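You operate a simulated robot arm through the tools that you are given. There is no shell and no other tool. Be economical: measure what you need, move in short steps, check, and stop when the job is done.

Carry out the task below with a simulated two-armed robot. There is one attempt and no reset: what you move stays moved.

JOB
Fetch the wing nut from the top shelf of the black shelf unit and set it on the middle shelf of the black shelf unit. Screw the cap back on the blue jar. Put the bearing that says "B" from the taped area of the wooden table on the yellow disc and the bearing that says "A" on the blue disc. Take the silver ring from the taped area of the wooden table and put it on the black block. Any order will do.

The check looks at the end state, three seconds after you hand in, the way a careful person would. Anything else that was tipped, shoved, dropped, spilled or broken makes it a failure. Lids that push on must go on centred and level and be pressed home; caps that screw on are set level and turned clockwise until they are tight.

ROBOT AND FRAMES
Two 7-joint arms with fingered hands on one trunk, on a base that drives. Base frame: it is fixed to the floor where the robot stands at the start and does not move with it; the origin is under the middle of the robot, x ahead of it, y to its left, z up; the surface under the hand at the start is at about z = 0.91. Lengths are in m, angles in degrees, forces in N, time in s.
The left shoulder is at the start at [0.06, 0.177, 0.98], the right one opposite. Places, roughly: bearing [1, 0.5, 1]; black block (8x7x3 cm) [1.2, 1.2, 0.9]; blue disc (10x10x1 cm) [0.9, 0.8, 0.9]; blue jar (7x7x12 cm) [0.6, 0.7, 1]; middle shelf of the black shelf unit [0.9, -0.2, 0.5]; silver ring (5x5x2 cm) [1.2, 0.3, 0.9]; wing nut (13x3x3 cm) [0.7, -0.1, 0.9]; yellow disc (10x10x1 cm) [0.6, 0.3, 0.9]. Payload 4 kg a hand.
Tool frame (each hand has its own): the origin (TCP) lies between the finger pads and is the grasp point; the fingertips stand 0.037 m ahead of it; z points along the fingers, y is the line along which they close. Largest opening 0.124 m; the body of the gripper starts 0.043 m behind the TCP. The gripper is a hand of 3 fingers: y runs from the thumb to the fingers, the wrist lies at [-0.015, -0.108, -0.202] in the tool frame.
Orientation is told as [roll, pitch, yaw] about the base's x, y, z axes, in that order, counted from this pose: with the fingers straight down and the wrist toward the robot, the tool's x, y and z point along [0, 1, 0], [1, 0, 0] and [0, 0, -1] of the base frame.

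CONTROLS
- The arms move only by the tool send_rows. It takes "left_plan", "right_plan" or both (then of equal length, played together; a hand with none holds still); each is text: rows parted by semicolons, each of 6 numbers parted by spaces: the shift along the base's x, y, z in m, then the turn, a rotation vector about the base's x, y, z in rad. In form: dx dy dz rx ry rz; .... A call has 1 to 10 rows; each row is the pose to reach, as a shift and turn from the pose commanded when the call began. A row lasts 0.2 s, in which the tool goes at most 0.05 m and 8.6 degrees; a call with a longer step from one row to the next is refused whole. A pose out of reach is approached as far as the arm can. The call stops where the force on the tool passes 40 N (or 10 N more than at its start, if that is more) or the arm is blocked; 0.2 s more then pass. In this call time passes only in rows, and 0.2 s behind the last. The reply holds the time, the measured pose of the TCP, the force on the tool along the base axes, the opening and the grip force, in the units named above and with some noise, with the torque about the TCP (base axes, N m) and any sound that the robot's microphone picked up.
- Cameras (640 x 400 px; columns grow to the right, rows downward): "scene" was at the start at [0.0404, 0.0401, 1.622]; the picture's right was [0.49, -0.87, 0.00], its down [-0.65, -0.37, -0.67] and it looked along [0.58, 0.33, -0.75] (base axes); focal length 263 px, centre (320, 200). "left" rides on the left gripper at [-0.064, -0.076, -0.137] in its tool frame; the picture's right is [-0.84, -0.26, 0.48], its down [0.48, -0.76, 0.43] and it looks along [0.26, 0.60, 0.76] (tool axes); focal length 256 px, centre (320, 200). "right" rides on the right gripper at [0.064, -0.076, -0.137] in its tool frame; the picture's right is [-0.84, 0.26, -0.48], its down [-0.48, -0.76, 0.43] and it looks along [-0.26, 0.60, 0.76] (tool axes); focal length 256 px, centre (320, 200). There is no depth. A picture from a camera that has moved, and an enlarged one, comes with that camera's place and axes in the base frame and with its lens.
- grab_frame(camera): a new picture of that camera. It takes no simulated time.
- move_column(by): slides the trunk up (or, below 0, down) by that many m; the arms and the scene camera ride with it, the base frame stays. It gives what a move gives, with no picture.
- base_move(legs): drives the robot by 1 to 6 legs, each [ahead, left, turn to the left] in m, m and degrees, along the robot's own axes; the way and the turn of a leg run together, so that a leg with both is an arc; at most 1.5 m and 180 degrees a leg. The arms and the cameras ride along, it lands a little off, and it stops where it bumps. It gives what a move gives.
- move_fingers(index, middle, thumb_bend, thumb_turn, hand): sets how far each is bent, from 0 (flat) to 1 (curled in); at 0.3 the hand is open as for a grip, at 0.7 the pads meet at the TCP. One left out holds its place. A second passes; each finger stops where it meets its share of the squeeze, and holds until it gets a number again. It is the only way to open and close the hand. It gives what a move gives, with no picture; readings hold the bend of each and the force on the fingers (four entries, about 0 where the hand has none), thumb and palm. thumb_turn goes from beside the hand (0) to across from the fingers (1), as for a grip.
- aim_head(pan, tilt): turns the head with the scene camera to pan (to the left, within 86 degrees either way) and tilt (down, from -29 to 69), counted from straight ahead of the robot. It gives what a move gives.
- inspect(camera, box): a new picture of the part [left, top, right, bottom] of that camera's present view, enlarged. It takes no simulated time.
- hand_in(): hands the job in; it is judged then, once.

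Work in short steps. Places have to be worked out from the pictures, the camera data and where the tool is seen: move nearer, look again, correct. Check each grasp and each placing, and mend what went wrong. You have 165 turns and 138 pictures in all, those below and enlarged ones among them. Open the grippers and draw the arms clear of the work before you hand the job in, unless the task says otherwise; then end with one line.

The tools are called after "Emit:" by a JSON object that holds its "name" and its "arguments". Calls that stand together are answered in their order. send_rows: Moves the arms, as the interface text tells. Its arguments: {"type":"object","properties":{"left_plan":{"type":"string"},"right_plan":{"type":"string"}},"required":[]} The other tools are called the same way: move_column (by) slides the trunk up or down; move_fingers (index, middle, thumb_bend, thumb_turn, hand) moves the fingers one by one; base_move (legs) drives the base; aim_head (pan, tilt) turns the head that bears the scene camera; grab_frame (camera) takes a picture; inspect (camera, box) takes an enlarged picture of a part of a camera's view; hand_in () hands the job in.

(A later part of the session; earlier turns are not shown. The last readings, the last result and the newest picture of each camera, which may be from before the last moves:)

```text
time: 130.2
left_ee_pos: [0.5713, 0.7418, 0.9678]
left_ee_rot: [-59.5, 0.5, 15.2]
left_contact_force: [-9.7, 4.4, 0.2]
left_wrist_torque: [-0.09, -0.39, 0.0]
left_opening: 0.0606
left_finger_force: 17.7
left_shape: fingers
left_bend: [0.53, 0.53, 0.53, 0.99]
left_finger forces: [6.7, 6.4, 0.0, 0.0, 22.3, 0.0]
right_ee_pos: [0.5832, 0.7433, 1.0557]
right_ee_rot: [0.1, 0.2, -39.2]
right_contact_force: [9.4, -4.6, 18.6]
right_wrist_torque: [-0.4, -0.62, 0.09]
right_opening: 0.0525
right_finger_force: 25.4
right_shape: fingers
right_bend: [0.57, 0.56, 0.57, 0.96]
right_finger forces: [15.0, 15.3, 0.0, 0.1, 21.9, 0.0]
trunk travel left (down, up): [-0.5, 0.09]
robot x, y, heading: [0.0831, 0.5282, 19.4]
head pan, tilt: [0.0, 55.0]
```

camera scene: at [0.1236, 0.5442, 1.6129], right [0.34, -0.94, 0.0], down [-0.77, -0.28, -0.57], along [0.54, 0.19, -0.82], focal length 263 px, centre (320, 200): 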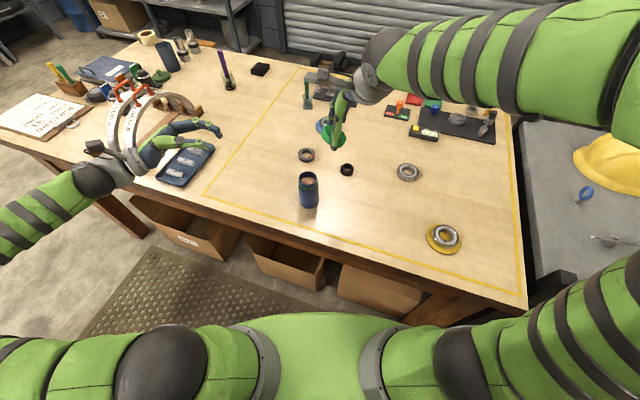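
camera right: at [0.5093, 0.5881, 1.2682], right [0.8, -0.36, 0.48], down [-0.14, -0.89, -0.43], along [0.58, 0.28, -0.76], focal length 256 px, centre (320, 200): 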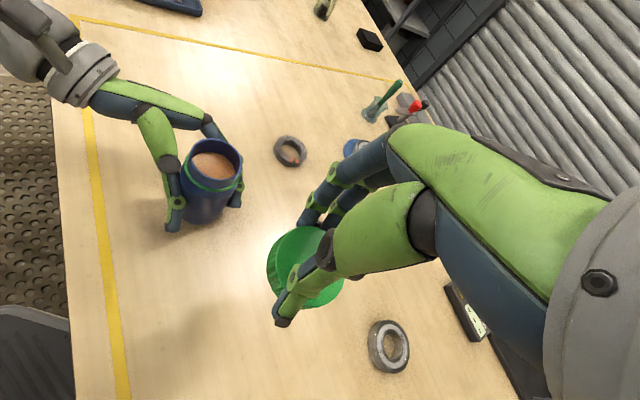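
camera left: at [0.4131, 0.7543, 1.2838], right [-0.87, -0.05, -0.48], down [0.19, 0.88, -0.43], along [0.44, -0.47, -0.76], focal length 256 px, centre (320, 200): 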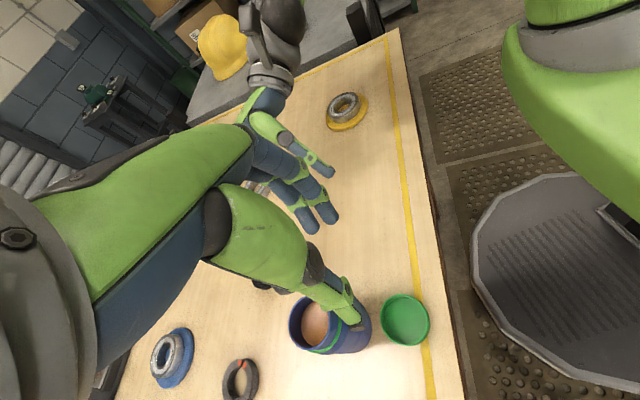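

Still free. I finish this stroke and swing back again.

Emit:
{"name": "send_rows", "arguments": {"right_plan": "0 0 0 0 0 -0.15; 0 0 0 0 0 -0.3; 0 0 0 0 0 -0.4"}}

Emit:
{"name": "move_fingers", "arguments": {"hand": "right", "index": 0.44, "middle": 0.44, "thumb_bend": 0.44}}

Emit:
{"name": "send_rows", "arguments": {"right_plan": "0 0 0 0 0 0.15; 0 0 0 0 0 0.3; 0 0 0 0 0 0.45; 0 0 0 0 0 0.6; 0 0 0 0 0 0.75; 0 0 0 0 0 0.9; 0 0 0 0 0 1.05; 0 0 0 0 0 1.2; 0 0 0 0 0 1.35; 0 0 0 0 0 1.5"}}

Emit:
{"name": "send_rows", "arguments": {"right_plan": "0 0 0 0 0 0.15; 0 0 0 0 0 0.3; 0 0 0 0 0 0.4"}}

Emit:
{"name": "inspect", "arguments": {"camera": "left", "box": [250, 60, 470, 230]}}

```text
time: 131.0
left_ee_pos: [0.5709, 0.7423, 0.9679]
left_ee_rot: [-59.5, 0.5, 15.1]
left_contact_force: [-11.0, 6.5, -0.7]
left_wrist_torque: [-0.12, -0.35, -0.16]
left_opening: 0.0604
left_finger_force: 18.4
left_shape: fingers
left_bend: [0.53, 0.53, 0.52, 0.99]
left_finger forces: [6.7, 6.8, 0.0, 0.0, 23.3, 0.1]
right_ee_pos: [0.5835, 0.7448, 1.0548]
right_ee_rot: [0.1, 0.1, -62.0]
right_contact_force: [12.0, -6.0, 22.7]
right_wrist_torque: [-0.58, -0.74, 0.37]
right_opening: 0.0527
right_finger_force: 26.8
right_shape: fingers
right_bend: [0.57, 0.55, 0.57, 0.97]
right_finger forces: [16.2, 16.1, 0.0, 0.0, 21.3, 0.0]
trunk travel left (down, up): [-0.5, 0.09]
robot x, y, heading: [0.084, 0.5312, 19.5]
head pan, tilt: [0.0, 55.0]
```

```text
time: 132.0
left_ee_pos: [0.5712, 0.7427, 0.9673]
left_ee_rot: [-59.5, 0.4, 15.1]
left_contact_force: [1.8, -0.1, 1.2]
left_wrist_torque: [-0.09, -0.18, -0.02]
left_opening: 0.0605
left_finger_force: 17.6
left_shape: fingers
left_bend: [0.52, 0.53, 0.53, 0.97]
left_finger forces: [10.0, 7.8, 0.0, 0.0, 16.2, 0.1]
right_ee_pos: [0.5827, 0.7454, 1.055]
right_ee_rot: [0.0, 0.3, -61.8]
right_contact_force: [0.0, 0.3, -0.6]
right_wrist_torque: [0.0, 0.03, -0.01]
right_opening: 0.0803
right_finger_force: 0.1
right_shape: fingers
right_bend: [0.44, 0.44, 0.44, 0.97]
right_finger forces: [0.0, 0.1, 0.0, 0.1, 0.0, 0.1]
trunk travel left (down, up): [-0.5, 0.09]
robot x, y, heading: [0.0826, 0.5281, 19.6]
head pan, tilt: [0.0, 55.0]
```

```text
time: 134.2
left_ee_pos: [0.5712, 0.7412, 0.9677]
left_ee_rot: [-59.6, 0.5, 15.2]
left_contact_force: [-0.6, 0.5, 1.6]
left_wrist_torque: [-0.08, -0.12, -0.02]
left_opening: 0.0604
left_finger_force: 16.1
left_shape: fingers
left_bend: [0.52, 0.53, 0.53, 0.97]
left_finger forces: [10.2, 6.8, 0.1, 0.1, 16.1, 0.0]
right_ee_pos: [0.5846, 0.7442, 1.0547]
right_ee_rot: [0.1, 0.2, 24.3]
right_contact_force: [1.1, 0.1, -0.2]
right_wrist_torque: [0.0, 0.02, -0.02]
right_opening: 0.0805
right_finger_force: 0.1
right_shape: fingers
right_bend: [0.44, 0.44, 0.44, 0.98]
right_finger forces: [0.0, 0.1, 0.1, 0.0, 0.0, 0.0]
trunk travel left (down, up): [-0.5, 0.09]
robot x, y, heading: [0.0829, 0.5289, 19.4]
head pan, tilt: [0.0, 55.0]
```

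```text
time: 135.0
left_ee_pos: [0.5696, 0.7419, 0.9667]
left_ee_rot: [-59.5, 0.5, 15.1]
left_contact_force: [-0.3, 0.1, 1.7]
left_wrist_torque: [-0.02, -0.11, -0.01]
left_opening: 0.0602
left_finger_force: 16.2
left_shape: fingers
left_bend: [0.52, 0.53, 0.53, 0.97]
left_finger forces: [10.0, 6.5, 0.0, 0.0, 16.3, 0.0]
right_ee_pos: [0.5837, 0.7445, 1.0537]
right_ee_rot: [0.1, 0.4, 47.2]
right_contact_force: [1.0, 0.4, -0.4]
right_wrist_torque: [0.0, 0.01, 0.0]
right_opening: 0.0805
right_finger_force: 0.1
right_shape: fingers
right_bend: [0.44, 0.44, 0.44, 0.98]
right_finger forces: [0.0, 0.1, 0.1, 0.0, 0.0, 0.0]
trunk travel left (down, up): [-0.5, 0.09]
robot x, y, heading: [0.0839, 0.5305, 19.6]
head pan, tilt: [0.0, 55.0]
```

```text
2.35 times, centred on (360, 145) of left
camera zoom: at [0.4755, 0.8055, 1.092], right [-0.03, -0.88, 0.48], down [-0.71, -0.32, -0.63], along [0.71, -0.35, -0.61], focal length 602 px, centre (226, 329)
```

zoom: 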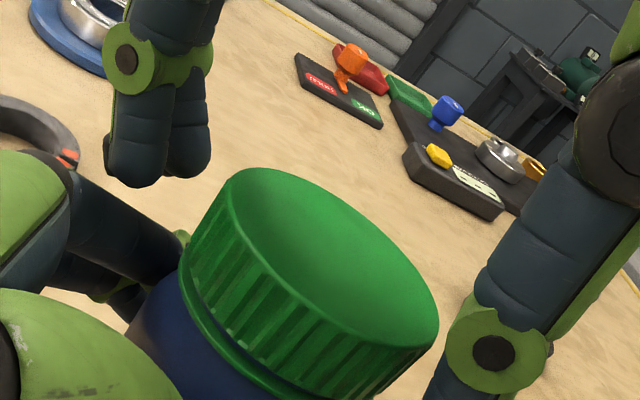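

The cap is now down on the green ring and the torque began to rise. I firm both grips and do a final tightening stroke.

Emit:
{"name": "move_fingers", "arguments": {"hand": "left", "index": 0.64, "middle": 0.64, "thumb_bend": 0.64}}

Emit:
{"name": "move_fingers", "arguments": {"hand": "right", "index": 0.72, "middle": 0.72, "thumb_bend": 0.72}}

Emit:
{"name": "send_rows", "arguments": {"right_plan": "0 0 0.001 0 0 -0.1; 0 0 0.001 0 0 -0.2; 0 0 0.001 0 0 -0.3; 0 0 0.001 0 0 -0.4; 0 0 0.001 0 0 -0.5"}}

```text
time: 136.0
left_ee_pos: [0.571, 0.7417, 0.9664]
left_ee_rot: [-59.5, 0.5, 15.1]
left_contact_force: [-0.2, 0.2, 1.7]
left_wrist_torque: [-0.03, -0.07, 0.02]
left_opening: 0.0612
left_finger_force: 34.6
left_shape: fingers
left_bend: [0.52, 0.54, 0.55, 0.97]
left_finger forces: [22.2, 11.2, 0.1, 0.1, 35.3, 0.1]
right_ee_pos: [0.5832, 0.7443, 1.0536]
right_ee_rot: [0.0, 0.3, 47.0]
right_contact_force: [-0.2, -0.5, -0.2]
right_wrist_torque: [-0.04, 0.02, 0.0]
right_opening: 0.0803
right_finger_force: 0.1
right_shape: fingers
right_bend: [0.44, 0.44, 0.44, 0.98]
right_finger forces: [0.1, 0.0, 0.1, 0.1, 0.2, 0.0]
trunk travel left (down, up): [-0.5, 0.09]
robot x, y, heading: [0.0844, 0.5307, 19.5]
head pan, tilt: [0.0, 55.0]
```

```text
time: 137.0
left_ee_pos: [0.5712, 0.7419, 0.9672]
left_ee_rot: [-59.5, 0.4, 15.1]
left_contact_force: [1.9, 1.8, -0.4]
left_wrist_torque: [-0.06, 0.02, 0.04]
left_opening: 0.0609
left_finger_force: 34.6
left_shape: fingers
left_bend: [0.51, 0.54, 0.56, 0.97]
left_finger forces: [23.3, 11.9, 0.0, 0.1, 34.1, 0.1]
right_ee_pos: [0.5836, 0.7437, 1.0554]
right_ee_rot: [0.1, 0.2, 47.1]
right_contact_force: [-1.7, 1.2, 10.1]
right_wrist_torque: [0.12, -0.09, 0.04]
right_opening: 0.0506
right_finger_force: 23.6
right_shape: fingers
right_bend: [0.58, 0.55, 0.57, 0.96]
right_finger forces: [10.3, 12.0, 0.0, 0.0, 25.1, 0.1]
trunk travel left (down, up): [-0.5, 0.09]
robot x, y, heading: [0.0845, 0.5276, 19.6]
head pan, tilt: [0.0, 55.0]
```

```text
time: 138.2
left_ee_pos: [0.5699, 0.7405, 0.9684]
left_ee_rot: [-59.6, 0.5, 14.9]
left_contact_force: [8.7, -13.6, 0.1]
left_wrist_torque: [0.12, 0.27, -0.92]
left_opening: 0.0602
left_finger_force: 36.7
left_shape: fingers
left_bend: [0.51, 0.55, 0.57, 0.97]
left_finger forces: [26.7, 14.1, 0.1, 0.0, 32.3, 0.0]
right_ee_pos: [0.584, 0.7458, 1.057]
right_ee_rot: [0.2, 0.2, 18.4]
right_contact_force: [-5.2, 12.3, 12.8]
right_wrist_torque: [0.58, 0.02, 0.72]
right_opening: 0.0444
right_finger_force: 22.7
right_shape: fingers
right_bend: [0.59, 0.55, 0.58, 0.99]
right_finger forces: [13.2, 13.1, 0.1, 0.1, 19.0, 0.0]
trunk travel left (down, up): [-0.5, 0.09]
robot x, y, heading: [0.0817, 0.5245, 19.6]
head pan, tilt: [0.0, 55.0]
```

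Torque rose to about 0.8 N·m, so the cap is tight. I release the right hand and lift it, then release the left.

Emit:
{"name": "move_fingers", "arguments": {"hand": "right", "index": 0.4, "middle": 0.4, "thumb_bend": 0.4}}

Emit:
{"name": "send_rows", "arguments": {"right_plan": "0 0 0.02 0 0 0; 0 0 0.05 0 0 0; 0 0 0.09 0 0 0; 0 -0.02 0.13 0 0 0; 0 -0.06 0.16 0 0 0; 0 -0.1 0.18 0 0 0; 0 -0.14 0.18 0 0 0; 0 -0.18 0.18 0 0 0"}}

Emit:
{"name": "move_fingers", "arguments": {"hand": "left", "index": 0.3, "middle": 0.3, "thumb_bend": 0.3}}

Emit:
{"name": "send_rows", "arguments": {"left_plan": "-0.009 0.033 0.02 0 0 0; -0.018 0.066 0.04 0 0 0; -0.027 0.1 0.06 0 0 0; -0.036 0.135 0.08 0 0 0; -0.045 0.16 0.11 0 0 0; -0.045 0.17 0.15 0 0 0"}}

Emit:
{"name": "grab_frame", "arguments": {"camera": "scene"}}

```text
time: 139.2
left_ee_pos: [0.5709, 0.7415, 0.9666]
left_ee_rot: [-59.5, 0.4, 15.0]
left_contact_force: [0.2, -0.7, 4.1]
left_wrist_torque: [-0.12, -0.14, -0.1]
left_opening: 0.0606
left_finger_force: 38.1
left_shape: fingers
left_bend: [0.5, 0.55, 0.57, 0.97]
left_finger forces: [23.9, 13.5, 0.0, 0.1, 36.1, 0.1]
right_ee_pos: [0.5824, 0.744, 1.0554]
right_ee_rot: [0.1, 0.4, 18.4]
right_contact_force: [-0.2, -1.1, 0.0]
right_wrist_torque: [0.03, -0.02, 0.0]
right_opening: 0.093
right_finger_force: 0.1
right_shape: fingers
right_bend: [0.4, 0.4, 0.4, 0.98]
right_finger forces: [0.1, 0.0, 0.0, 0.1, 0.1, 0.0]
trunk travel left (down, up): [-0.5, 0.09]
robot x, y, heading: [0.0822, 0.5251, 19.5]
head pan, tilt: [0.0, 55.0]
```

```text
time: 141.0
left_ee_pos: [0.5683, 0.7438, 0.9673]
left_ee_rot: [-59.6, 0.5, 15.1]
left_contact_force: [0.3, -1.0, 1.7]
left_wrist_torque: [-0.14, -0.24, -0.05]
left_opening: 0.0606
left_finger_force: 37.2
left_shape: fingers
left_bend: [0.5, 0.55, 0.57, 0.97]
left_finger forces: [23.7, 15.2, 0.0, 0.0, 36.0, 0.0]
right_ee_pos: [0.5801, 0.5673, 1.2398]
right_ee_rot: [-0.2, 0.4, 18.7]
right_contact_force: [-1.6, 1.5, 0.8]
right_wrist_torque: [-0.03, -0.09, 0.0]
right_opening: 0.0931
right_finger_force: 0.2
right_shape: fingers
right_bend: [0.4, 0.4, 0.4, 0.98]
right_finger forces: [0.0, 0.1, 0.0, 0.0, 0.0, 0.0]
trunk travel left (down, up): [-0.5, 0.09]
robot x, y, heading: [0.0838, 0.531, 19.7]
head pan, tilt: [0.0, 55.0]
```

```text
time: 142.0
left_ee_pos: [0.5715, 0.7407, 0.9673]
left_ee_rot: [-59.5, 0.5, 15.1]
left_contact_force: [-0.7, -0.2, 0.0]
left_wrist_torque: [0.01, 0.0, 0.0]
left_opening: 0.1232
left_finger_force: 0.1
left_shape: fingers
left_bend: [0.3, 0.3, 0.3, 0.97]
left_finger forces: [0.0, 0.0, 0.0, 0.0, 0.0, 0.1]
right_ee_pos: [0.5837, 0.5648, 1.2385]
right_ee_rot: [0.2, 0.3, 18.4]
right_contact_force: [0.1, 1.2, -0.5]
right_wrist_torque: [0.02, 0.0, 0.01]
right_opening: 0.093
right_finger_force: 0.1
right_shape: fingers
right_bend: [0.4, 0.4, 0.4, 0.98]
right_finger forces: [0.1, 0.0, 0.0, 0.0, 0.0, 0.0]
trunk travel left (down, up): [-0.5, 0.09]
robot x, y, heading: [0.0851, 0.5296, 19.6]
head pan, tilt: [0.0, 55.0]
```

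```text
time: 143.4
left_ee_pos: [0.5233, 0.9107, 1.1183]
left_ee_rot: [-59.5, 0.6, 15.0]
left_contact_force: [-0.9, 0.4, 0.4]
left_wrist_torque: [0.0, -0.03, 0.01]
left_opening: 0.1235
left_finger_force: 0.0
left_shape: fingers
left_bend: [0.3, 0.3, 0.3, 0.98]
left_finger forces: [0.0, 0.0, 0.1, 0.0, 0.0, 0.0]
right_ee_pos: [0.5835, 0.5646, 1.2383]
right_ee_rot: [0.1, 0.3, 18.4]
right_contact_force: [-0.4, -0.6, 0.9]
right_wrist_torque: [0.0, -0.01, 0.0]
right_opening: 0.0929
right_finger_force: 0.0
right_shape: fingers
right_bend: [0.4, 0.4, 0.4, 0.98]
right_finger forces: [0.0, 0.0, 0.0, 0.1, 0.0, 0.0]
trunk travel left (down, up): [-0.5, 0.09]
robot x, y, heading: [0.0843, 0.5307, 19.5]
head pan, tilt: [0.0, 55.0]
```

```text
20 pictures are left
camera scene: at [0.1252, 0.5425, 1.6129], right [0.34, -0.94, 0.0], down [-0.77, -0.28, -0.57], along [0.54, 0.19, -0.82], focal length 263 px, centre (320, 200)
```

scene: 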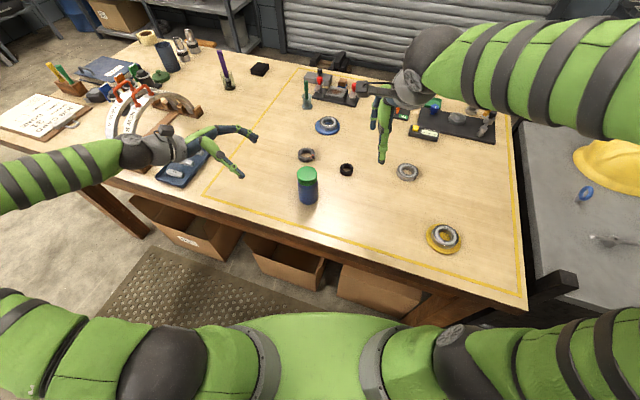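

The jar is capped and upright. Next the silver ring, which is far back. I bring the left hand back to tool-down, high and near the body, before driving.

Emit:
{"name": "send_rows", "arguments": {"left_plan": "0 0 0.02 0.143 0.038 0; 0 0 0.04 0.286 0.077 0; -0.005 -0.01 0.06 0.429 0.115 0; -0.01 -0.02 0.08 0.572 0.154 0; -0.015 -0.03 0.1 0.715 0.192 0; -0.02 -0.04 0.12 0.858 0.231 0; -0.02 -0.05 0.13 1.003 0.269 0", "right_plan": "0 -0.01 0.01 0 0 0; 0 -0.02 0.02 0 0 0; 0 -0.03 0.03 0 0 0; 0 -0.04 0.03 0 0 0; 0 -0.05 0.03 0 0 0; 0 -0.06 0.03 0 0 0; 0 -0.06 0.03 0 0 0"}}

Emit:
{"name": "base_move", "arguments": {"legs": [[-0.053, -0.257, 0], [0, 0, -95]]}}

Emit:
{"name": "aim_head", "arguments": {"pan": 75, "tilt": 35}}

Emit:
{"name": "grab_frame", "arguments": {"camera": "scene"}}

```text
time: 145.0
left_ee_pos: [0.505, 0.861, 1.2485]
left_ee_rot: [0.1, 0.2, 15.5]
left_contact_force: [0.6, -0.9, 0.5]
left_wrist_torque: [-0.01, 0.01, 0.01]
left_opening: 0.1237
left_finger_force: 0.1
left_shape: fingers
left_bend: [0.3, 0.3, 0.3, 0.98]
left_finger forces: [0.0, 0.0, 0.0, 0.0, 0.0, 0.1]
right_ee_pos: [0.5831, 0.5048, 1.2653]
right_ee_rot: [0.1, 0.3, 18.3]
right_contact_force: [1.2, 0.3, -0.5]
right_wrist_torque: [0.01, -0.01, 0.0]
right_opening: 0.0928
right_finger_force: 0.1
right_shape: fingers
right_bend: [0.4, 0.4, 0.4, 0.98]
right_finger forces: [0.1, 0.1, 0.0, 0.0, 0.0, 0.0]
trunk travel left (down, up): [-0.5, 0.09]
robot x, y, heading: [0.0892, 0.5277, 19.5]
head pan, tilt: [0.0, 55.0]
```

```text
time: 150.8
left_ee_pos: [0.4389, -0.162, 1.249]
left_ee_rot: [0.1, 0.2, -76.7]
left_contact_force: [0.7, -0.2, 0.2]
left_wrist_torque: [-0.02, -0.02, 0.0]
left_opening: 0.1231
left_finger_force: 0.1
left_shape: fingers
left_bend: [0.3, 0.3, 0.3, 0.98]
left_finger forces: [0.1, 0.0, 0.1, 0.1, 0.0, 0.0]
right_ee_pos: [0.0789, -0.2271, 1.2662]
right_ee_rot: [0.0, 0.2, -73.6]
right_contact_force: [0.2, 0.5, -0.5]
right_wrist_torque: [-0.02, -0.02, 0.02]
right_opening: 0.0932
right_finger_force: 0.0
right_shape: fingers
right_bend: [0.4, 0.4, 0.4, 0.98]
right_finger forces: [0.1, 0.0, 0.0, 0.1, 0.0, 0.1]
trunk travel left (down, up): [-0.5, 0.09]
robot x, y, heading: [0.1206, 0.2703, -72.4]
head pan, tilt: [0.0, 55.0]
```

```text
time: 152.2
left_ee_pos: [0.439, -0.1617, 1.2443]
left_ee_rot: [-0.1, 0.2, -76.6]
left_contact_force: [0.1, -0.3, -0.6]
left_wrist_torque: [-0.01, -0.01, -0.02]
left_opening: 0.1234
left_finger_force: 0.1
left_shape: fingers
left_bend: [0.3, 0.3, 0.3, 0.98]
left_finger forces: [0.0, 0.0, 0.0, 0.1, 0.0, 0.0]
right_ee_pos: [0.0796, -0.2273, 1.2624]
right_ee_rot: [0.0, 0.3, -73.6]
right_contact_force: [-0.8, -0.3, -0.5]
right_wrist_torque: [-0.03, 0.01, 0.0]
right_opening: 0.0931
right_finger_force: 0.0
right_shape: fingers
right_bend: [0.4, 0.4, 0.4, 0.98]
right_finger forces: [0.0, 0.0, 0.0, 0.0, 0.1, 0.0]
trunk travel left (down, up): [-0.5, 0.09]
robot x, y, heading: [0.12, 0.2708, -72.2]
head pan, tilt: [75.0, 35.0]
```

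```text
19 pictures are left
camera scene: at [0.2013, 0.3052, 1.6411], right [0.04, -1.0, 0.0], down [-0.57, -0.03, -0.82], along [0.82, 0.04, -0.57], focal length 263 px, centre (320, 200)
```

scene: 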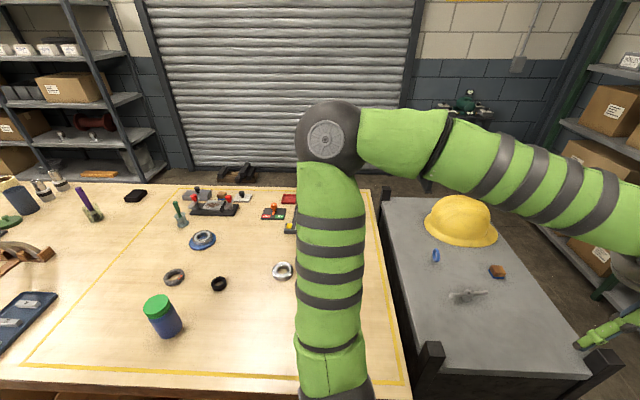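

Good vantage. I swing the left hand out over the table toward the ring, turning it so that its wrist faces the robot.

Emit:
{"name": "send_rows", "arguments": {"left_plan": "0.03 0.037 0 0 0 0.1337; 0.06 0.074 0 0 0 0.2674; 0.09 0.111 0 0 0 0.4011; 0.12 0.148 0 0 0 0.5348; 0.15 0.185 0 0 0 0.6685; 0.18 0.222 0 0 0 0.8022; 0.21 0.259 0 0 0 0.9359; 0.24 0.296 0 0 0 1.0696; 0.27 0.333 0 0 0 1.2033; 0.30 0.37 0 0 0 1.337"}}

Emit:
{"name": "send_rows", "arguments": {"left_plan": "0.04 0.005 -0.01 0 0 0; 0.08 0.01 -0.02 0 0 0; 0.12 0.015 -0.03 0 0 0; 0.16 0.02 -0.04 0 0 0; 0.2 0.025 -0.05 0 0 0; 0.24 0.03 -0.06 0 0 0; 0.28 0.035 -0.07 0 0 0; 0.32 0.04 -0.08 0 0 0"}}

Emit:
{"name": "grab_frame", "arguments": {"camera": "left"}}

```text
time: 154.4
left_ee_pos: [0.7499, 0.1984, 1.2344]
left_ee_rot: [-0.1, 0.4, 0.3]
left_contact_force: [0.4, -0.8, 0.6]
left_wrist_torque: [0.01, -0.01, 0.01]
left_opening: 0.1234
left_finger_force: 0.1
left_shape: fingers
left_bend: [0.3, 0.3, 0.3, 0.98]
left_finger forces: [0.1, 0.1, 0.1, 0.1, 0.0, 0.0]
left hand out of reach, approached as far as the arm can: row 7, 8, 9, 10
right_ee_pos: [0.0786, -0.2258, 1.2617]
right_ee_rot: [0.0, 0.3, -73.8]
right_contact_force: [0.4, 0.4, -0.2]
right_wrist_torque: [0.02, 0.05, 0.02]
right_opening: 0.0932
right_finger_force: 0.0
right_shape: fingers
right_bend: [0.4, 0.4, 0.4, 0.98]
right_finger forces: [0.0, 0.0, 0.1, 0.0, 0.0, 0.0]
trunk travel left (down, up): [-0.5, 0.09]
robot x, y, heading: [0.1205, 0.2725, -72.3]
head pan, tilt: [75.0, 35.0]
```

```text
time: 156.2
left_ee_pos: [1.0694, 0.2372, 1.1542]
left_ee_rot: [-0.1, 0.2, -0.1]
left_contact_force: [0.0, 0.5, -0.3]
left_wrist_torque: [0.02, 0.02, -0.01]
left_opening: 0.1233
left_finger_force: 0.0
left_shape: fingers
left_bend: [0.3, 0.3, 0.3, 0.98]
left_finger forces: [0.1, 0.0, 0.0, 0.1, 0.1, 0.0]
right_ee_pos: [0.0805, -0.2267, 1.2615]
right_ee_rot: [0.0, 0.4, -73.7]
right_contact_force: [-0.2, -0.3, 0.1]
right_wrist_torque: [0.0, -0.02, 0.01]
right_opening: 0.0931
right_finger_force: 0.1
right_shape: fingers
right_bend: [0.4, 0.4, 0.4, 0.98]
right_finger forces: [0.1, 0.0, 0.0, 0.0, 0.0, 0.0]
trunk travel left (down, up): [-0.5, 0.09]
robot x, y, heading: [0.1207, 0.2727, -72.4]
head pan, tilt: [75.0, 35.0]
```

```text
18 pictures are left
camera left: at [0.9935, 0.1739, 1.2901], right [-0.26, -0.84, -0.48], down [-0.76, 0.48, -0.43], along [0.59, 0.25, -0.76], focal length 256 px, centre (320, 200)
```

left: 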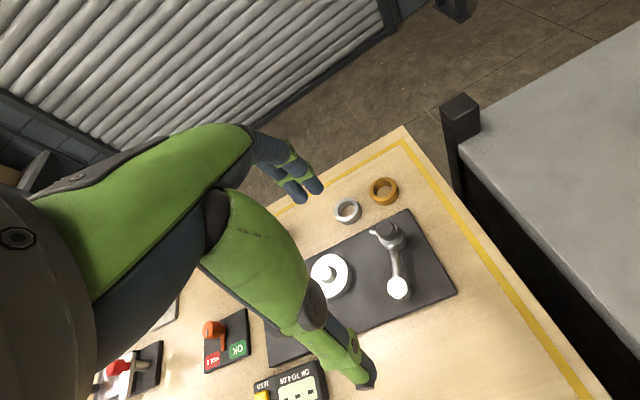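

Ring is at about (1.230, 0.254). I narrow the fingers and move above it, staying high.

Emit:
{"name": "move_fingers", "arguments": {"hand": "left", "index": 0.43, "middle": 0.43, "thumb_bend": 0.43}}

Emit:
{"name": "send_rows", "arguments": {"left_plan": "0.04 0.004 -0.01 0 0 0; 0.08 0.009 -0.03 0 0 0; 0.12 0.013 -0.05 0 0 0; 0.16 0.017 -0.07 0 0 0; 0.161 0.017 -0.10 0 0 0"}}

Emit:
{"name": "grab_frame", "arguments": {"camera": "left"}}

```text
time: 157.2
left_ee_pos: [1.0694, 0.2367, 1.1532]
left_ee_rot: [-0.1, 0.3, 0.0]
left_contact_force: [-0.6, -0.7, 0.2]
left_wrist_torque: [0.0, -0.01, -0.01]
left_opening: 0.0842
left_finger_force: 0.0
left_shape: fingers
left_bend: [0.43, 0.43, 0.43, 0.98]
left_finger forces: [0.0, 0.2, 0.1, 0.1, 0.1, 0.0]
right_ee_pos: [0.079, -0.2274, 1.263]
right_ee_rot: [0.0, 0.3, -73.7]
right_contact_force: [0.5, 0.3, 0.2]
right_wrist_torque: [0.0, 0.01, -0.05]
right_opening: 0.093
right_finger_force: 0.0
right_shape: fingers
right_bend: [0.4, 0.4, 0.4, 0.98]
right_finger forces: [0.0, 0.1, 0.0, 0.1, 0.1, 0.0]
trunk travel left (down, up): [-0.5, 0.09]
robot x, y, heading: [0.121, 0.2714, -72.5]
head pan, tilt: [75.0, 35.0]
```

```text
time: 158.4
left_ee_pos: [1.2285, 0.2517, 1.0561]
left_ee_rot: [-0.1, 0.1, -0.1]
left_contact_force: [1.0, 0.5, 1.1]
left_wrist_torque: [0.03, 0.0, 0.03]
left_opening: 0.084
left_finger_force: 0.1
left_shape: fingers
left_bend: [0.43, 0.43, 0.43, 0.98]
left_finger forces: [0.0, 0.1, 0.1, 0.1, 0.0, 0.1]
right_ee_pos: [0.0779, -0.2269, 1.2637]
right_ee_rot: [0.0, 0.4, -73.7]
right_contact_force: [-0.3, -0.2, -0.4]
right_wrist_torque: [0.01, 0.0, 0.01]
right_opening: 0.0933
right_finger_force: 0.0
right_shape: fingers
right_bend: [0.4, 0.4, 0.4, 0.98]
right_finger forces: [0.0, 0.0, 0.0, 0.0, 0.0, 0.1]
trunk travel left (down, up): [-0.5, 0.09]
robot x, y, heading: [0.1211, 0.2738, -72.5]
head pan, tilt: [75.0, 35.0]
```

```text
17 pictures are left
camera left: at [1.1525, 0.1893, 1.1929], right [-0.26, -0.84, -0.48], down [-0.76, 0.48, -0.43], along [0.59, 0.25, -0.76], focal length 256 px, centre (320, 200)
```

left: 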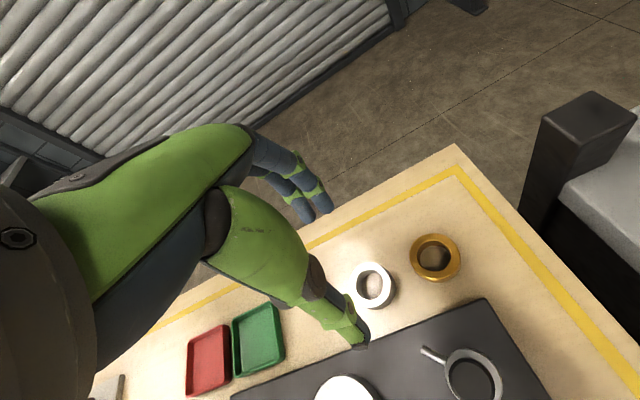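

Tool-down reach works and the hand is centred on the ring. The plate edge is close on the thumb side, so I narrow a bit more and descend.

Emit:
{"name": "move_fingers", "arguments": {"hand": "left", "index": 0.475, "middle": 0.475, "thumb_bend": 0.475}}

Emit:
{"name": "send_rows", "arguments": {"left_plan": "0.001 0.0015 -0.03 0 0 0; 0.001 0.0015 -0.06 0 0 0; 0.001 0.0015 -0.08 0 0 0; 0.001 0.0015 -0.092 0 0 0; 0.001 0.0015 -0.099 0 0 0"}}

Emit:
{"name": "inspect", "arguments": {"camera": "left", "box": [240, 150, 480, 390]}}

```text
time: 159.4
left_ee_pos: [1.2295, 0.2523, 1.0549]
left_ee_rot: [-0.2, 0.3, -0.1]
left_contact_force: [0.6, 0.6, 0.2]
left_wrist_torque: [0.0, 0.0, 0.02]
left_opening: 0.072
left_finger_force: 0.1
left_shape: fingers
left_bend: [0.47, 0.47, 0.47, 0.98]
left_finger forces: [0.0, 0.0, 0.0, 0.0, 0.1, 0.1]
right_ee_pos: [0.0796, -0.2267, 1.2619]
right_ee_rot: [0.0, 0.4, -73.7]
right_contact_force: [0.4, -0.3, 0.9]
right_wrist_torque: [-0.03, -0.01, 0.0]
right_opening: 0.0933
right_finger_force: 0.1
right_shape: fingers
right_bend: [0.4, 0.4, 0.4, 0.98]
right_finger forces: [0.0, 0.0, 0.0, 0.0, 0.1, 0.1]
trunk travel left (down, up): [-0.5, 0.09]
robot x, y, heading: [0.122, 0.2714, -72.2]
head pan, tilt: [75.0, 35.0]
```

```text
time: 160.6
left_ee_pos: [1.2317, 0.2546, 0.9608]
left_ee_rot: [-0.1, 0.0, 0.1]
left_contact_force: [2.8, 0.8, 9.7]
left_wrist_torque: [-0.01, 0.35, 0.02]
left_opening: 0.072
left_finger_force: 5.7
left_shape: fingers
left_bend: [0.47, 0.47, 0.47, 0.98]
left_finger forces: [0.0, 0.1, 0.0, 0.1, 9.7, 0.0]
right_ee_pos: [0.0794, -0.2262, 1.2636]
right_ee_rot: [0.0, 0.2, -73.7]
right_contact_force: [0.1, 0.1, 0.2]
right_wrist_torque: [0.0, 0.04, 0.0]
right_opening: 0.0929
right_finger_force: 0.0
right_shape: fingers
right_bend: [0.4, 0.4, 0.4, 0.98]
right_finger forces: [0.0, 0.0, 0.0, 0.0, 0.0, 0.0]
trunk travel left (down, up): [-0.5, 0.09]
robot x, y, heading: [0.1193, 0.2737, -72.3]
head pan, tilt: [75.0, 35.0]
```

```text
1.67 times, centred on (360, 270) of left
camera zoom: at [1.1552, 0.1922, 1.0969], right [-0.26, -0.84, -0.48], down [-0.76, 0.48, -0.44], along [0.6, 0.25, -0.76], focal length 427 px, centre (253, 83)
```

zoom: 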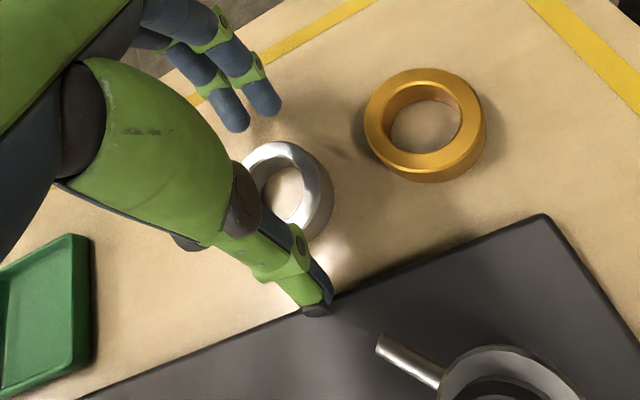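

The thumb tip is on the plate's edge. I raise 4 mm, close to just wider than the ring, then lower beside it.

Emit:
{"name": "send_rows", "arguments": {"left_plan": "0.001 0 0.004 0 0 0"}}

Emit:
{"name": "move_fingers", "arguments": {"hand": "left", "index": 0.5, "middle": 0.5, "thumb_bend": 0.53}}

Emit:
{"name": "send_rows", "arguments": {"left_plan": "0 0 -0.005 0 0 0; 0 0 -0.01 0 0 0"}}

```text
time: 161.0
left_ee_pos: [1.2327, 0.2541, 0.9596]
left_ee_rot: [-0.1, 0.3, 0.0]
left_contact_force: [0.6, 0.4, 5.0]
left_wrist_torque: [0.0, 0.21, -0.01]
left_opening: 0.0718
left_finger_force: 2.3
left_shape: fingers
left_bend: [0.47, 0.47, 0.47, 0.98]
left_finger forces: [0.1, 0.0, 0.0, 0.0, 4.9, 0.1]
right_ee_pos: [0.0794, -0.2267, 1.262]
right_ee_rot: [0.0, 0.3, -73.7]
right_contact_force: [-0.3, 0.5, -1.0]
right_wrist_torque: [0.02, -0.02, -0.01]
right_opening: 0.0932
right_finger_force: 0.0
right_shape: fingers
right_bend: [0.4, 0.4, 0.4, 0.98]
right_finger forces: [0.0, 0.1, 0.0, 0.0, 0.0, 0.0]
trunk travel left (down, up): [-0.5, 0.09]
robot x, y, heading: [0.1234, 0.2717, -72.6]
head pan, tilt: [75.0, 35.0]
```

```text
time: 162.0
left_ee_pos: [1.2332, 0.2541, 0.9611]
left_ee_rot: [-0.1, 0.3, 0.0]
left_contact_force: [1.1, -0.1, -0.2]
left_wrist_torque: [0.0, 0.01, 0.01]
left_opening: 0.0582
left_finger_force: 0.0
left_shape: fingers
left_bend: [0.5, 0.5, 0.53, 0.98]
left_finger forces: [0.0, 0.0, 0.0, 0.0, 0.0, 0.0]
right_ee_pos: [0.0792, -0.2269, 1.2628]
right_ee_rot: [0.1, 0.3, -73.8]
right_contact_force: [0.4, -0.3, -0.7]
right_wrist_torque: [-0.02, -0.02, 0.05]
right_opening: 0.0929
right_finger_force: 0.0
right_shape: fingers
right_bend: [0.4, 0.4, 0.4, 0.98]
right_finger forces: [0.0, 0.0, 0.1, 0.0, 0.0, 0.1]
trunk travel left (down, up): [-0.5, 0.09]
robot x, y, heading: [0.1194, 0.2689, -72.1]
head pan, tilt: [75.0, 35.0]
```

```text
time: 162.6
left_ee_pos: [1.2335, 0.2534, 0.9528]
left_ee_rot: [-0.1, 0.1, -0.1]
left_contact_force: [0.2, 0.3, 5.0]
left_wrist_torque: [0.01, -0.17, 0.02]
left_opening: 0.0583
left_finger_force: 2.4
left_shape: fingers
left_bend: [0.5, 0.5, 0.53, 0.98]
left_finger forces: [2.1, 2.3, 0.0, 0.0, 0.5, 0.0]
right_ee_pos: [0.0783, -0.2269, 1.2618]
right_ee_rot: [-0.1, 0.3, -73.7]
right_contact_force: [0.1, 0.4, 0.1]
right_wrist_torque: [-0.03, 0.0, 0.02]
right_opening: 0.0932
right_finger_force: 0.0
right_shape: fingers
right_bend: [0.4, 0.4, 0.4, 0.98]
right_finger forces: [0.0, 0.0, 0.0, 0.0, 0.1, 0.0]
trunk travel left (down, up): [-0.5, 0.09]
robot x, y, heading: [0.1201, 0.2723, -72.5]
head pan, tilt: [75.0, 35.0]
```

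Tips are now touching the table on both sides of the ring. I close and lift.

Emit:
{"name": "move_fingers", "arguments": {"hand": "left", "index": 0.66, "middle": 0.66, "thumb_bend": 0.66}}

Emit:
{"name": "send_rows", "arguments": {"left_plan": "0 0 0.01 0 0 0; 0 0 0.04 0 0 0; 0 0 0.08 0 0 0; 0 0 0.12 0 0 0; 0 0 0.16 0 0 0"}}

Emit:
{"name": "grab_frame", "arguments": {"camera": "left"}}

```text
time: 163.6
left_ee_pos: [1.2326, 0.2551, 0.9529]
left_ee_rot: [-0.1, 0.1, 0.1]
left_contact_force: [5.5, 0.9, 13.6]
left_wrist_torque: [0.13, -0.62, -0.04]
left_opening: 0.0409
left_finger_force: 22.9
left_shape: fingers
left_bend: [0.59, 0.58, 0.61, 0.96]
left_finger forces: [8.9, 20.3, 0.0, 0.0, 16.6, 0.0]
right_ee_pos: [0.0786, -0.2264, 1.2623]
right_ee_rot: [0.1, 0.3, -73.6]
right_contact_force: [0.5, -0.2, -0.4]
right_wrist_torque: [-0.02, 0.01, 0.01]
right_opening: 0.0933
right_finger_force: 0.0
right_shape: fingers
right_bend: [0.4, 0.4, 0.4, 0.98]
right_finger forces: [0.0, 0.0, 0.0, 0.0, 0.1, 0.0]
trunk travel left (down, up): [-0.5, 0.09]
robot x, y, heading: [0.1188, 0.2705, -72.3]
head pan, tilt: [75.0, 35.0]
```

```text
time: 164.8
left_ee_pos: [1.2217, 0.2561, 1.1101]
left_ee_rot: [-0.1, 0.3, 0.0]
left_contact_force: [-1.2, -1.1, -0.7]
left_wrist_torque: [0.01, -0.02, -0.07]
left_opening: 0.0409
left_finger_force: 17.7
left_shape: fingers
left_bend: [0.59, 0.59, 0.61, 0.96]
left_finger forces: [8.2, 9.5, 0.1, 0.0, 17.2, 0.0]
left hand out of reach, approached as far as the arm can: row 4, 5
right_ee_pos: [0.0785, -0.2267, 1.261]
right_ee_rot: [0.1, 0.4, -73.6]
right_contact_force: [-0.4, 0.4, -0.1]
right_wrist_torque: [0.02, -0.04, -0.04]
right_opening: 0.0932
right_finger_force: 0.0
right_shape: fingers
right_bend: [0.4, 0.4, 0.4, 0.98]
right_finger forces: [0.0, 0.0, 0.1, 0.0, 0.0, 0.0]
trunk travel left (down, up): [-0.5, 0.09]
robot x, y, heading: [0.1191, 0.2726, -72.4]
head pan, tilt: [75.0, 35.0]
```

```text
15 pictures are left
camera left: at [1.1461, 0.1943, 1.2467], right [-0.26, -0.84, -0.48], down [-0.76, 0.48, -0.43], along [0.59, 0.25, -0.76], focal length 256 px, centre (320, 200)
```

left: 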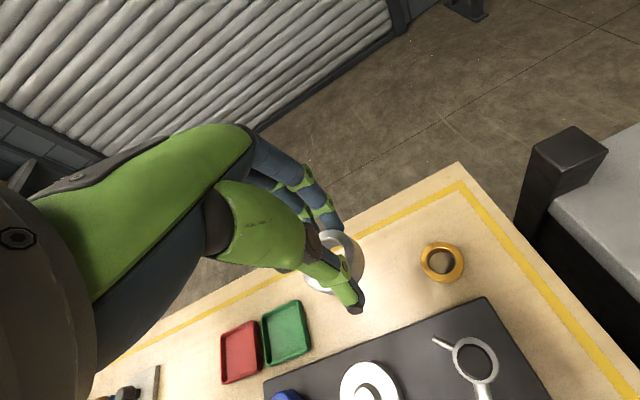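

The silver ring is held. I retract the hand a bit and raise it, then drive along the table toward the black block.

Emit:
{"name": "send_rows", "arguments": {"left_plan": "-0.04 0 0.01 0 0 0; -0.08 0 0.02 0 0 0; -0.12 0 0.03 0 0 0; -0.16 0 0.04 0 0 0; -0.2 0 0.05 0 0 0; -0.24 0 0.06 0 0 0; -0.28 0 0.07 0 0 0; -0.32 0 0.08 0 0 0; -0.36 0 0.09 0 0 0"}}

Emit:
{"name": "base_move", "arguments": {"legs": [[-0.45, 0.143, 0], [-0.455, 0.144, 0]]}}

Emit:
{"name": "grab_frame", "arguments": {"camera": "scene"}}

```text
time: 166.8
left_ee_pos: [1.1145, 0.2564, 1.3554]
left_ee_rot: [0.0, 0.8, 0.0]
left_contact_force: [0.0, -0.1, -1.7]
left_wrist_torque: [0.03, 0.05, 0.01]
left_opening: 0.0406
left_finger_force: 17.4
left_shape: fingers
left_bend: [0.59, 0.59, 0.61, 0.96]
left_finger forces: [8.0, 9.5, 0.1, 0.0, 17.0, 0.0]
left hand out of reach, approached as far as the arm can: row 1, 2, 3, 4, 5, 6, 7, 8, 9
right_ee_pos: [0.0795, -0.2287, 1.2599]
right_ee_rot: [0.0, 0.3, -73.7]
right_contact_force: [-0.2, 0.7, -0.5]
right_wrist_torque: [0.06, 0.0, -0.02]
right_opening: 0.0935
right_finger_force: 0.0
right_shape: fingers
right_bend: [0.4, 0.4, 0.4, 0.98]
right_finger forces: [0.1, 0.0, 0.0, 0.1, 0.0, 0.0]
trunk travel left (down, up): [-0.5, 0.09]
robot x, y, heading: [0.1174, 0.2681, -72.5]
head pan, tilt: [75.0, 35.0]
```

```text
time: 172.1
left_ee_pos: [1.1138, 1.2168, 1.3572]
left_ee_rot: [-0.2, 0.7, 0.2]
left_contact_force: [-0.2, -1.0, -0.5]
left_wrist_torque: [-0.03, 0.04, 0.0]
left_opening: 0.0407
left_finger_force: 17.2
left_shape: fingers
left_bend: [0.59, 0.59, 0.61, 0.96]
left_finger forces: [8.0, 9.3, 0.0, 0.0, 16.9, 0.0]
right_ee_pos: [0.0813, 0.7244, 1.2614]
right_ee_rot: [0.0, 0.2, -73.3]
right_contact_force: [-0.4, 0.2, 1.1]
right_wrist_torque: [0.0, 0.01, 0.0]
right_opening: 0.0933
right_finger_force: 0.1
right_shape: fingers
right_bend: [0.4, 0.4, 0.4, 0.98]
right_finger forces: [0.0, 0.0, 0.1, 0.0, 0.1, 0.1]
trunk travel left (down, up): [-0.5, 0.09]
robot x, y, heading: [0.1168, 1.2215, -72.2]
head pan, tilt: [75.0, 35.0]
```

```text
14 pictures are left
camera scene: at [0.1997, 1.2571, 1.6412], right [0.05, -1.0, 0.0], down [-0.57, -0.03, -0.82], along [0.82, 0.04, -0.57], focal length 263 px, centre (320, 200)
```

scene: 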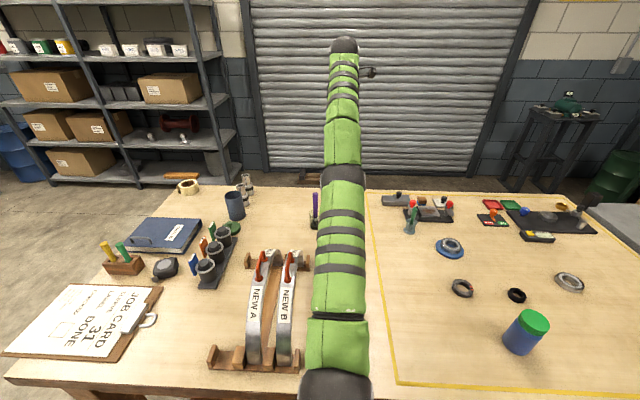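

I look with the left camera for the block.

Emit:
{"name": "grab_frame", "arguments": {"camera": "left"}}

```text
13 pictures are left
camera left: at [1.0383, 1.1525, 1.4943], right [-0.26, -0.84, -0.48], down [-0.77, 0.48, -0.43], along [0.59, 0.26, -0.77], focal length 256 px, centre (320, 200)
```

left: 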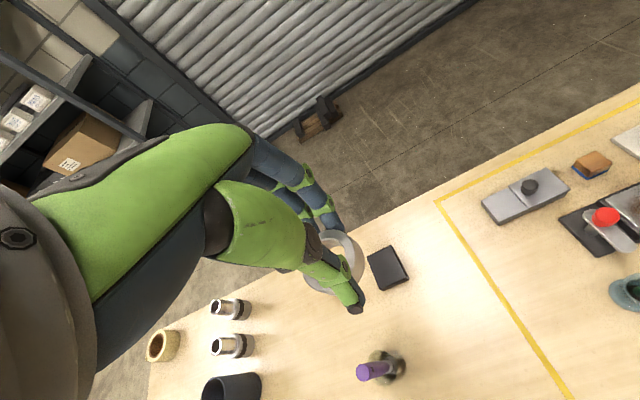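

Block is at about (1.213, 1.243). I send a null row to see which pose is commanded now.

Emit:
{"name": "send_rows", "arguments": {"left_plan": "0 0 0 0 0 0"}}

```text
time: 172.5
left_ee_pos: [1.1149, 1.2154, 1.3541]
left_ee_rot: [0.0, 0.6, 0.2]
left_contact_force: [-0.6, 0.8, -2.1]
left_wrist_torque: [-0.02, -0.02, 0.0]
left_opening: 0.0408
left_finger_force: 17.7
left_shape: fingers
left_bend: [0.59, 0.59, 0.61, 0.96]
left_finger forces: [8.1, 9.3, 0.0, 0.0, 16.9, 0.0]
right_ee_pos: [0.0807, 0.7244, 1.259]
right_ee_rot: [0.1, 0.3, -73.5]
right_contact_force: [0.1, -0.3, 0.5]
right_wrist_torque: [-0.01, -0.03, 0.0]
right_opening: 0.0934
right_finger_force: 0.0
right_shape: fingers
right_bend: [0.4, 0.4, 0.4, 0.98]
right_finger forces: [0.1, 0.0, 0.0, 0.0, 0.0, 0.0]
trunk travel left (down, up): [-0.5, 0.09]
robot x, y, heading: [0.1194, 1.222, -72.3]
head pan, tilt: [75.0, 35.0]
```

I test with a 4 cm downward row.

Emit:
{"name": "send_rows", "arguments": {"left_plan": "0 0 -0.04 0 0 0"}}

```text
time: 172.9
left_ee_pos: [1.1343, 1.2144, 1.3223]
left_ee_rot: [0.0, 0.7, 0.3]
left_contact_force: [0.9, -0.1, -1.1]
left_wrist_torque: [0.03, -0.01, -0.01]
left_opening: 0.0406
left_finger_force: 17.1
left_shape: fingers
left_bend: [0.59, 0.59, 0.61, 0.96]
left_finger forces: [8.0, 9.4, 0.1, 0.1, 16.7, 0.0]
left hand out of reach, approached as far as the arm can: row 1
right_ee_pos: [0.0812, 0.7249, 1.2582]
right_ee_rot: [-0.1, 0.4, -73.4]
right_contact_force: [0.0, 0.1, -0.2]
right_wrist_torque: [0.0, -0.02, 0.02]
right_opening: 0.0933
right_finger_force: 0.1
right_shape: fingers
right_bend: [0.4, 0.4, 0.4, 0.98]
right_finger forces: [0.0, 0.0, 0.0, 0.0, 0.0, 0.0]
trunk travel left (down, up): [-0.5, 0.09]
robot x, y, heading: [0.1175, 1.2226, -72.1]
head pan, tilt: [75.0, 35.0]
```

The arm is stretched straight and slides along its reach limit. I command outward and down toward the point above the block, where the elbow must bend.

Emit:
{"name": "send_rows", "arguments": {"left_plan": "0.025 0.006 -0.04 0 0 0; 0.05 0.012 -0.08 0 0 0; 0.07 0.018 -0.12 0 0 0; 0.085 0.024 -0.16 0 0 0; 0.098 0.028 -0.2 0 0 0"}}

```text
time: 174.1
left_ee_pos: [1.2169, 1.2433, 1.1208]
left_ee_rot: [0.0, 0.6, 0.3]
left_contact_force: [-0.3, -0.9, -1.4]
left_wrist_torque: [0.0, 0.01, -0.02]
left_opening: 0.0405
left_finger_force: 17.0
left_shape: fingers
left_bend: [0.59, 0.59, 0.61, 0.96]
left_finger forces: [8.1, 9.4, 0.1, 0.0, 16.5, 0.0]
left hand out of reach, approached as far as the arm can: row 2, 3, 4, 5
right_ee_pos: [0.0796, 0.7224, 1.2576]
right_ee_rot: [0.0, 0.4, -73.4]
right_contact_force: [0.0, 0.0, 0.4]
right_wrist_torque: [0.0, 0.03, 0.03]
right_opening: 0.0932
right_finger_force: 0.1
right_shape: fingers
right_bend: [0.4, 0.4, 0.4, 0.98]
right_finger forces: [0.0, 0.0, 0.1, 0.0, 0.0, 0.0]
trunk travel left (down, up): [-0.5, 0.09]
robot x, y, heading: [0.12, 1.222, -72.4]
head pan, tilt: [75.0, 35.0]
```

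It converged. I continue down to about z = 1.01 and look.

Emit:
{"name": "send_rows", "arguments": {"left_plan": "0 0 -0.04 0 0 0; 0 0 -0.08 0 0 0; 0 0 -0.105 0 0 0"}}

Emit:
{"name": "grab_frame", "arguments": {"camera": "left"}}

```text
time: 174.9
left_ee_pos: [1.2331, 1.2424, 1.0173]
left_ee_rot: [0.0, 0.7, 0.2]
left_contact_force: [-0.3, 0.3, -1.4]
left_wrist_torque: [0.01, 0.01, 0.02]
left_opening: 0.0403
left_finger_force: 17.2
left_shape: fingers
left_bend: [0.59, 0.59, 0.61, 0.96]
left_finger forces: [7.8, 9.4, 0.1, 0.0, 16.4, 0.0]
left hand out of reach, approached as far as the arm can: row 1, 2, 3
right_ee_pos: [0.0807, 0.7232, 1.2583]
right_ee_rot: [-0.1, 0.3, -73.4]
right_contact_force: [-0.2, 0.4, 0.9]
right_wrist_torque: [-0.03, 0.02, -0.01]
right_opening: 0.0931
right_finger_force: 0.1
right_shape: fingers
right_bend: [0.4, 0.4, 0.4, 0.98]
right_finger forces: [0.0, 0.0, 0.1, 0.0, 0.1, 0.0]
trunk travel left (down, up): [-0.5, 0.09]
robot x, y, heading: [0.1181, 1.2237, -72.2]
head pan, tilt: [75.0, 35.0]
```

```text
12 pictures are left
camera left: at [1.1578, 1.1808, 1.1555], right [-0.26, -0.84, -0.48], down [-0.77, 0.48, -0.42], along [0.59, 0.26, -0.77], focal length 256 px, centre (320, 200)
```

left: 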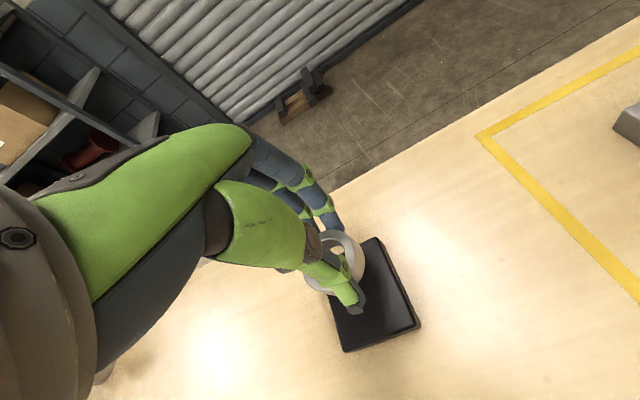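

The block is at about (1.210, 1.235), but the stretched arm holds x at 1.233. I shift the base 3 cm away from the table instead.

Emit:
{"name": "base_move", "arguments": {"legs": [[0.0, -0.031, 0]]}}

Emit:
{"name": "send_rows", "arguments": {"left_plan": "0 0 -0.01 0 0 0; 0 0 -0.02 0 0 0"}}

Emit:
{"name": "grab_frame", "arguments": {"camera": "left"}}

```text
time: 175.7
left_ee_pos: [1.2017, 1.2334, 1.0208]
left_ee_rot: [0.0, 0.8, 0.2]
left_contact_force: [-0.5, -0.7, -1.2]
left_wrist_torque: [0.0, 0.0, -0.01]
left_opening: 0.0404
left_finger_force: 17.1
left_shape: fingers
left_bend: [0.59, 0.59, 0.61, 0.96]
left_finger forces: [8.0, 9.4, 0.1, 0.0, 16.5, 0.0]
right_ee_pos: [0.0487, 0.7137, 1.2584]
right_ee_rot: [0.2, 0.3, -73.4]
right_contact_force: [-0.1, 0.4, -0.2]
right_wrist_torque: [-0.01, -0.05, 0.0]
right_opening: 0.0934
right_finger_force: 0.0
right_shape: fingers
right_bend: [0.4, 0.4, 0.4, 0.98]
right_finger forces: [0.0, 0.0, 0.0, 0.0, 0.1, 0.0]
trunk travel left (down, up): [-0.5, 0.09]
robot x, y, heading: [0.0887, 1.2135, -72.1]
head pan, tilt: [75.0, 35.0]
```

```text
time: 176.3
left_ee_pos: [1.2052, 1.2341, 0.9937]
left_ee_rot: [0.0, 1.0, 0.2]
left_contact_force: [-0.2, -0.4, -0.9]
left_wrist_torque: [0.0, 0.0, 0.0]
left_opening: 0.0405
left_finger_force: 16.9
left_shape: fingers
left_bend: [0.59, 0.59, 0.61, 0.96]
left_finger forces: [7.9, 9.4, 0.1, 0.0, 16.5, 0.0]
right_ee_pos: [0.0511, 0.7139, 1.2541]
right_ee_rot: [0.0, 0.3, -73.5]
right_contact_force: [0.0, -0.2, 0.5]
right_wrist_torque: [0.0, 0.0, 0.01]
right_opening: 0.0932
right_finger_force: 0.1
right_shape: fingers
right_bend: [0.4, 0.4, 0.4, 0.98]
right_finger forces: [0.0, 0.0, 0.0, 0.0, 0.0, 0.0]
trunk travel left (down, up): [-0.5, 0.09]
robot x, y, heading: [0.0906, 1.2102, -72.2]
head pan, tilt: [75.0, 35.0]
```

```text
11 pictures are left
camera left: at [1.1305, 1.1711, 1.1324], right [-0.26, -0.84, -0.48], down [-0.77, 0.48, -0.42], along [0.58, 0.26, -0.77], focal length 256 px, centre (320, 200)
```

left: 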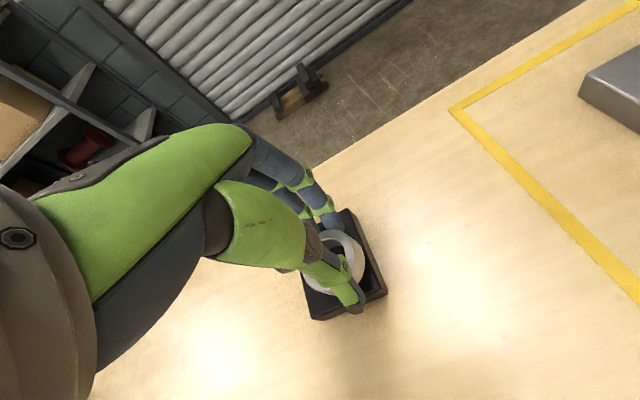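

The ring is centred over the block. I lower to contact.

Emit:
{"name": "send_rows", "arguments": {"left_plan": "0 0 -0.006 0 0 0; 0 0 -0.010 0 0 0; 0 0 -0.013 0 0 0"}}

```text
time: 177.1
left_ee_pos: [1.205, 1.2343, 0.9815]
left_ee_rot: [0.1, 0.9, 0.2]
left_contact_force: [0.2, 0.3, -0.9]
left_wrist_torque: [-0.06, -0.06, 0.0]
left_opening: 0.0404
left_finger_force: 17.1
left_shape: fingers
left_bend: [0.59, 0.59, 0.61, 0.96]
left_finger forces: [7.9, 9.4, 0.0, 0.0, 16.4, 0.1]
right_ee_pos: [0.0507, 0.7152, 1.2539]
right_ee_rot: [0.0, 0.3, -73.5]
right_contact_force: [-0.7, 0.1, 0.2]
right_wrist_torque: [0.0, 0.0, -0.01]
right_opening: 0.0934
right_finger_force: 0.0
right_shape: fingers
right_bend: [0.4, 0.4, 0.4, 0.98]
right_finger forces: [0.0, 0.0, 0.0, 0.0, 0.1, 0.0]
trunk travel left (down, up): [-0.5, 0.09]
robot x, y, heading: [0.0874, 1.2112, -72.2]
head pan, tilt: [75.0, 35.0]
```

A little lower still.

Emit:
{"name": "send_rows", "arguments": {"left_plan": "0 0 -0.003 0 0 0; 0 0 -0.005 0 0 0"}}

```text
time: 177.7
left_ee_pos: [1.2061, 1.2332, 0.9794]
left_ee_rot: [0.1, 0.7, 0.2]
left_contact_force: [-0.1, 1.0, 6.0]
left_wrist_torque: [0.05, -0.12, 0.0]
left_opening: 0.0402
left_finger_force: 18.7
left_shape: fingers
left_bend: [0.59, 0.59, 0.61, 0.96]
left_finger forces: [7.7, 12.8, 0.0, 0.1, 18.1, 0.0]
right_ee_pos: [0.0493, 0.7143, 1.2555]
right_ee_rot: [0.1, 0.3, -73.6]
right_contact_force: [-0.3, -0.8, 0.1]
right_wrist_torque: [0.01, -0.02, 0.03]
right_opening: 0.0934
right_finger_force: 0.0
right_shape: fingers
right_bend: [0.4, 0.4, 0.4, 0.98]
right_finger forces: [0.0, 0.0, 0.0, 0.0, 0.0, 0.1]
trunk travel left (down, up): [-0.5, 0.09]
robot x, y, heading: [0.0896, 1.2072, -72.3]
head pan, tilt: [75.0, 35.0]
```

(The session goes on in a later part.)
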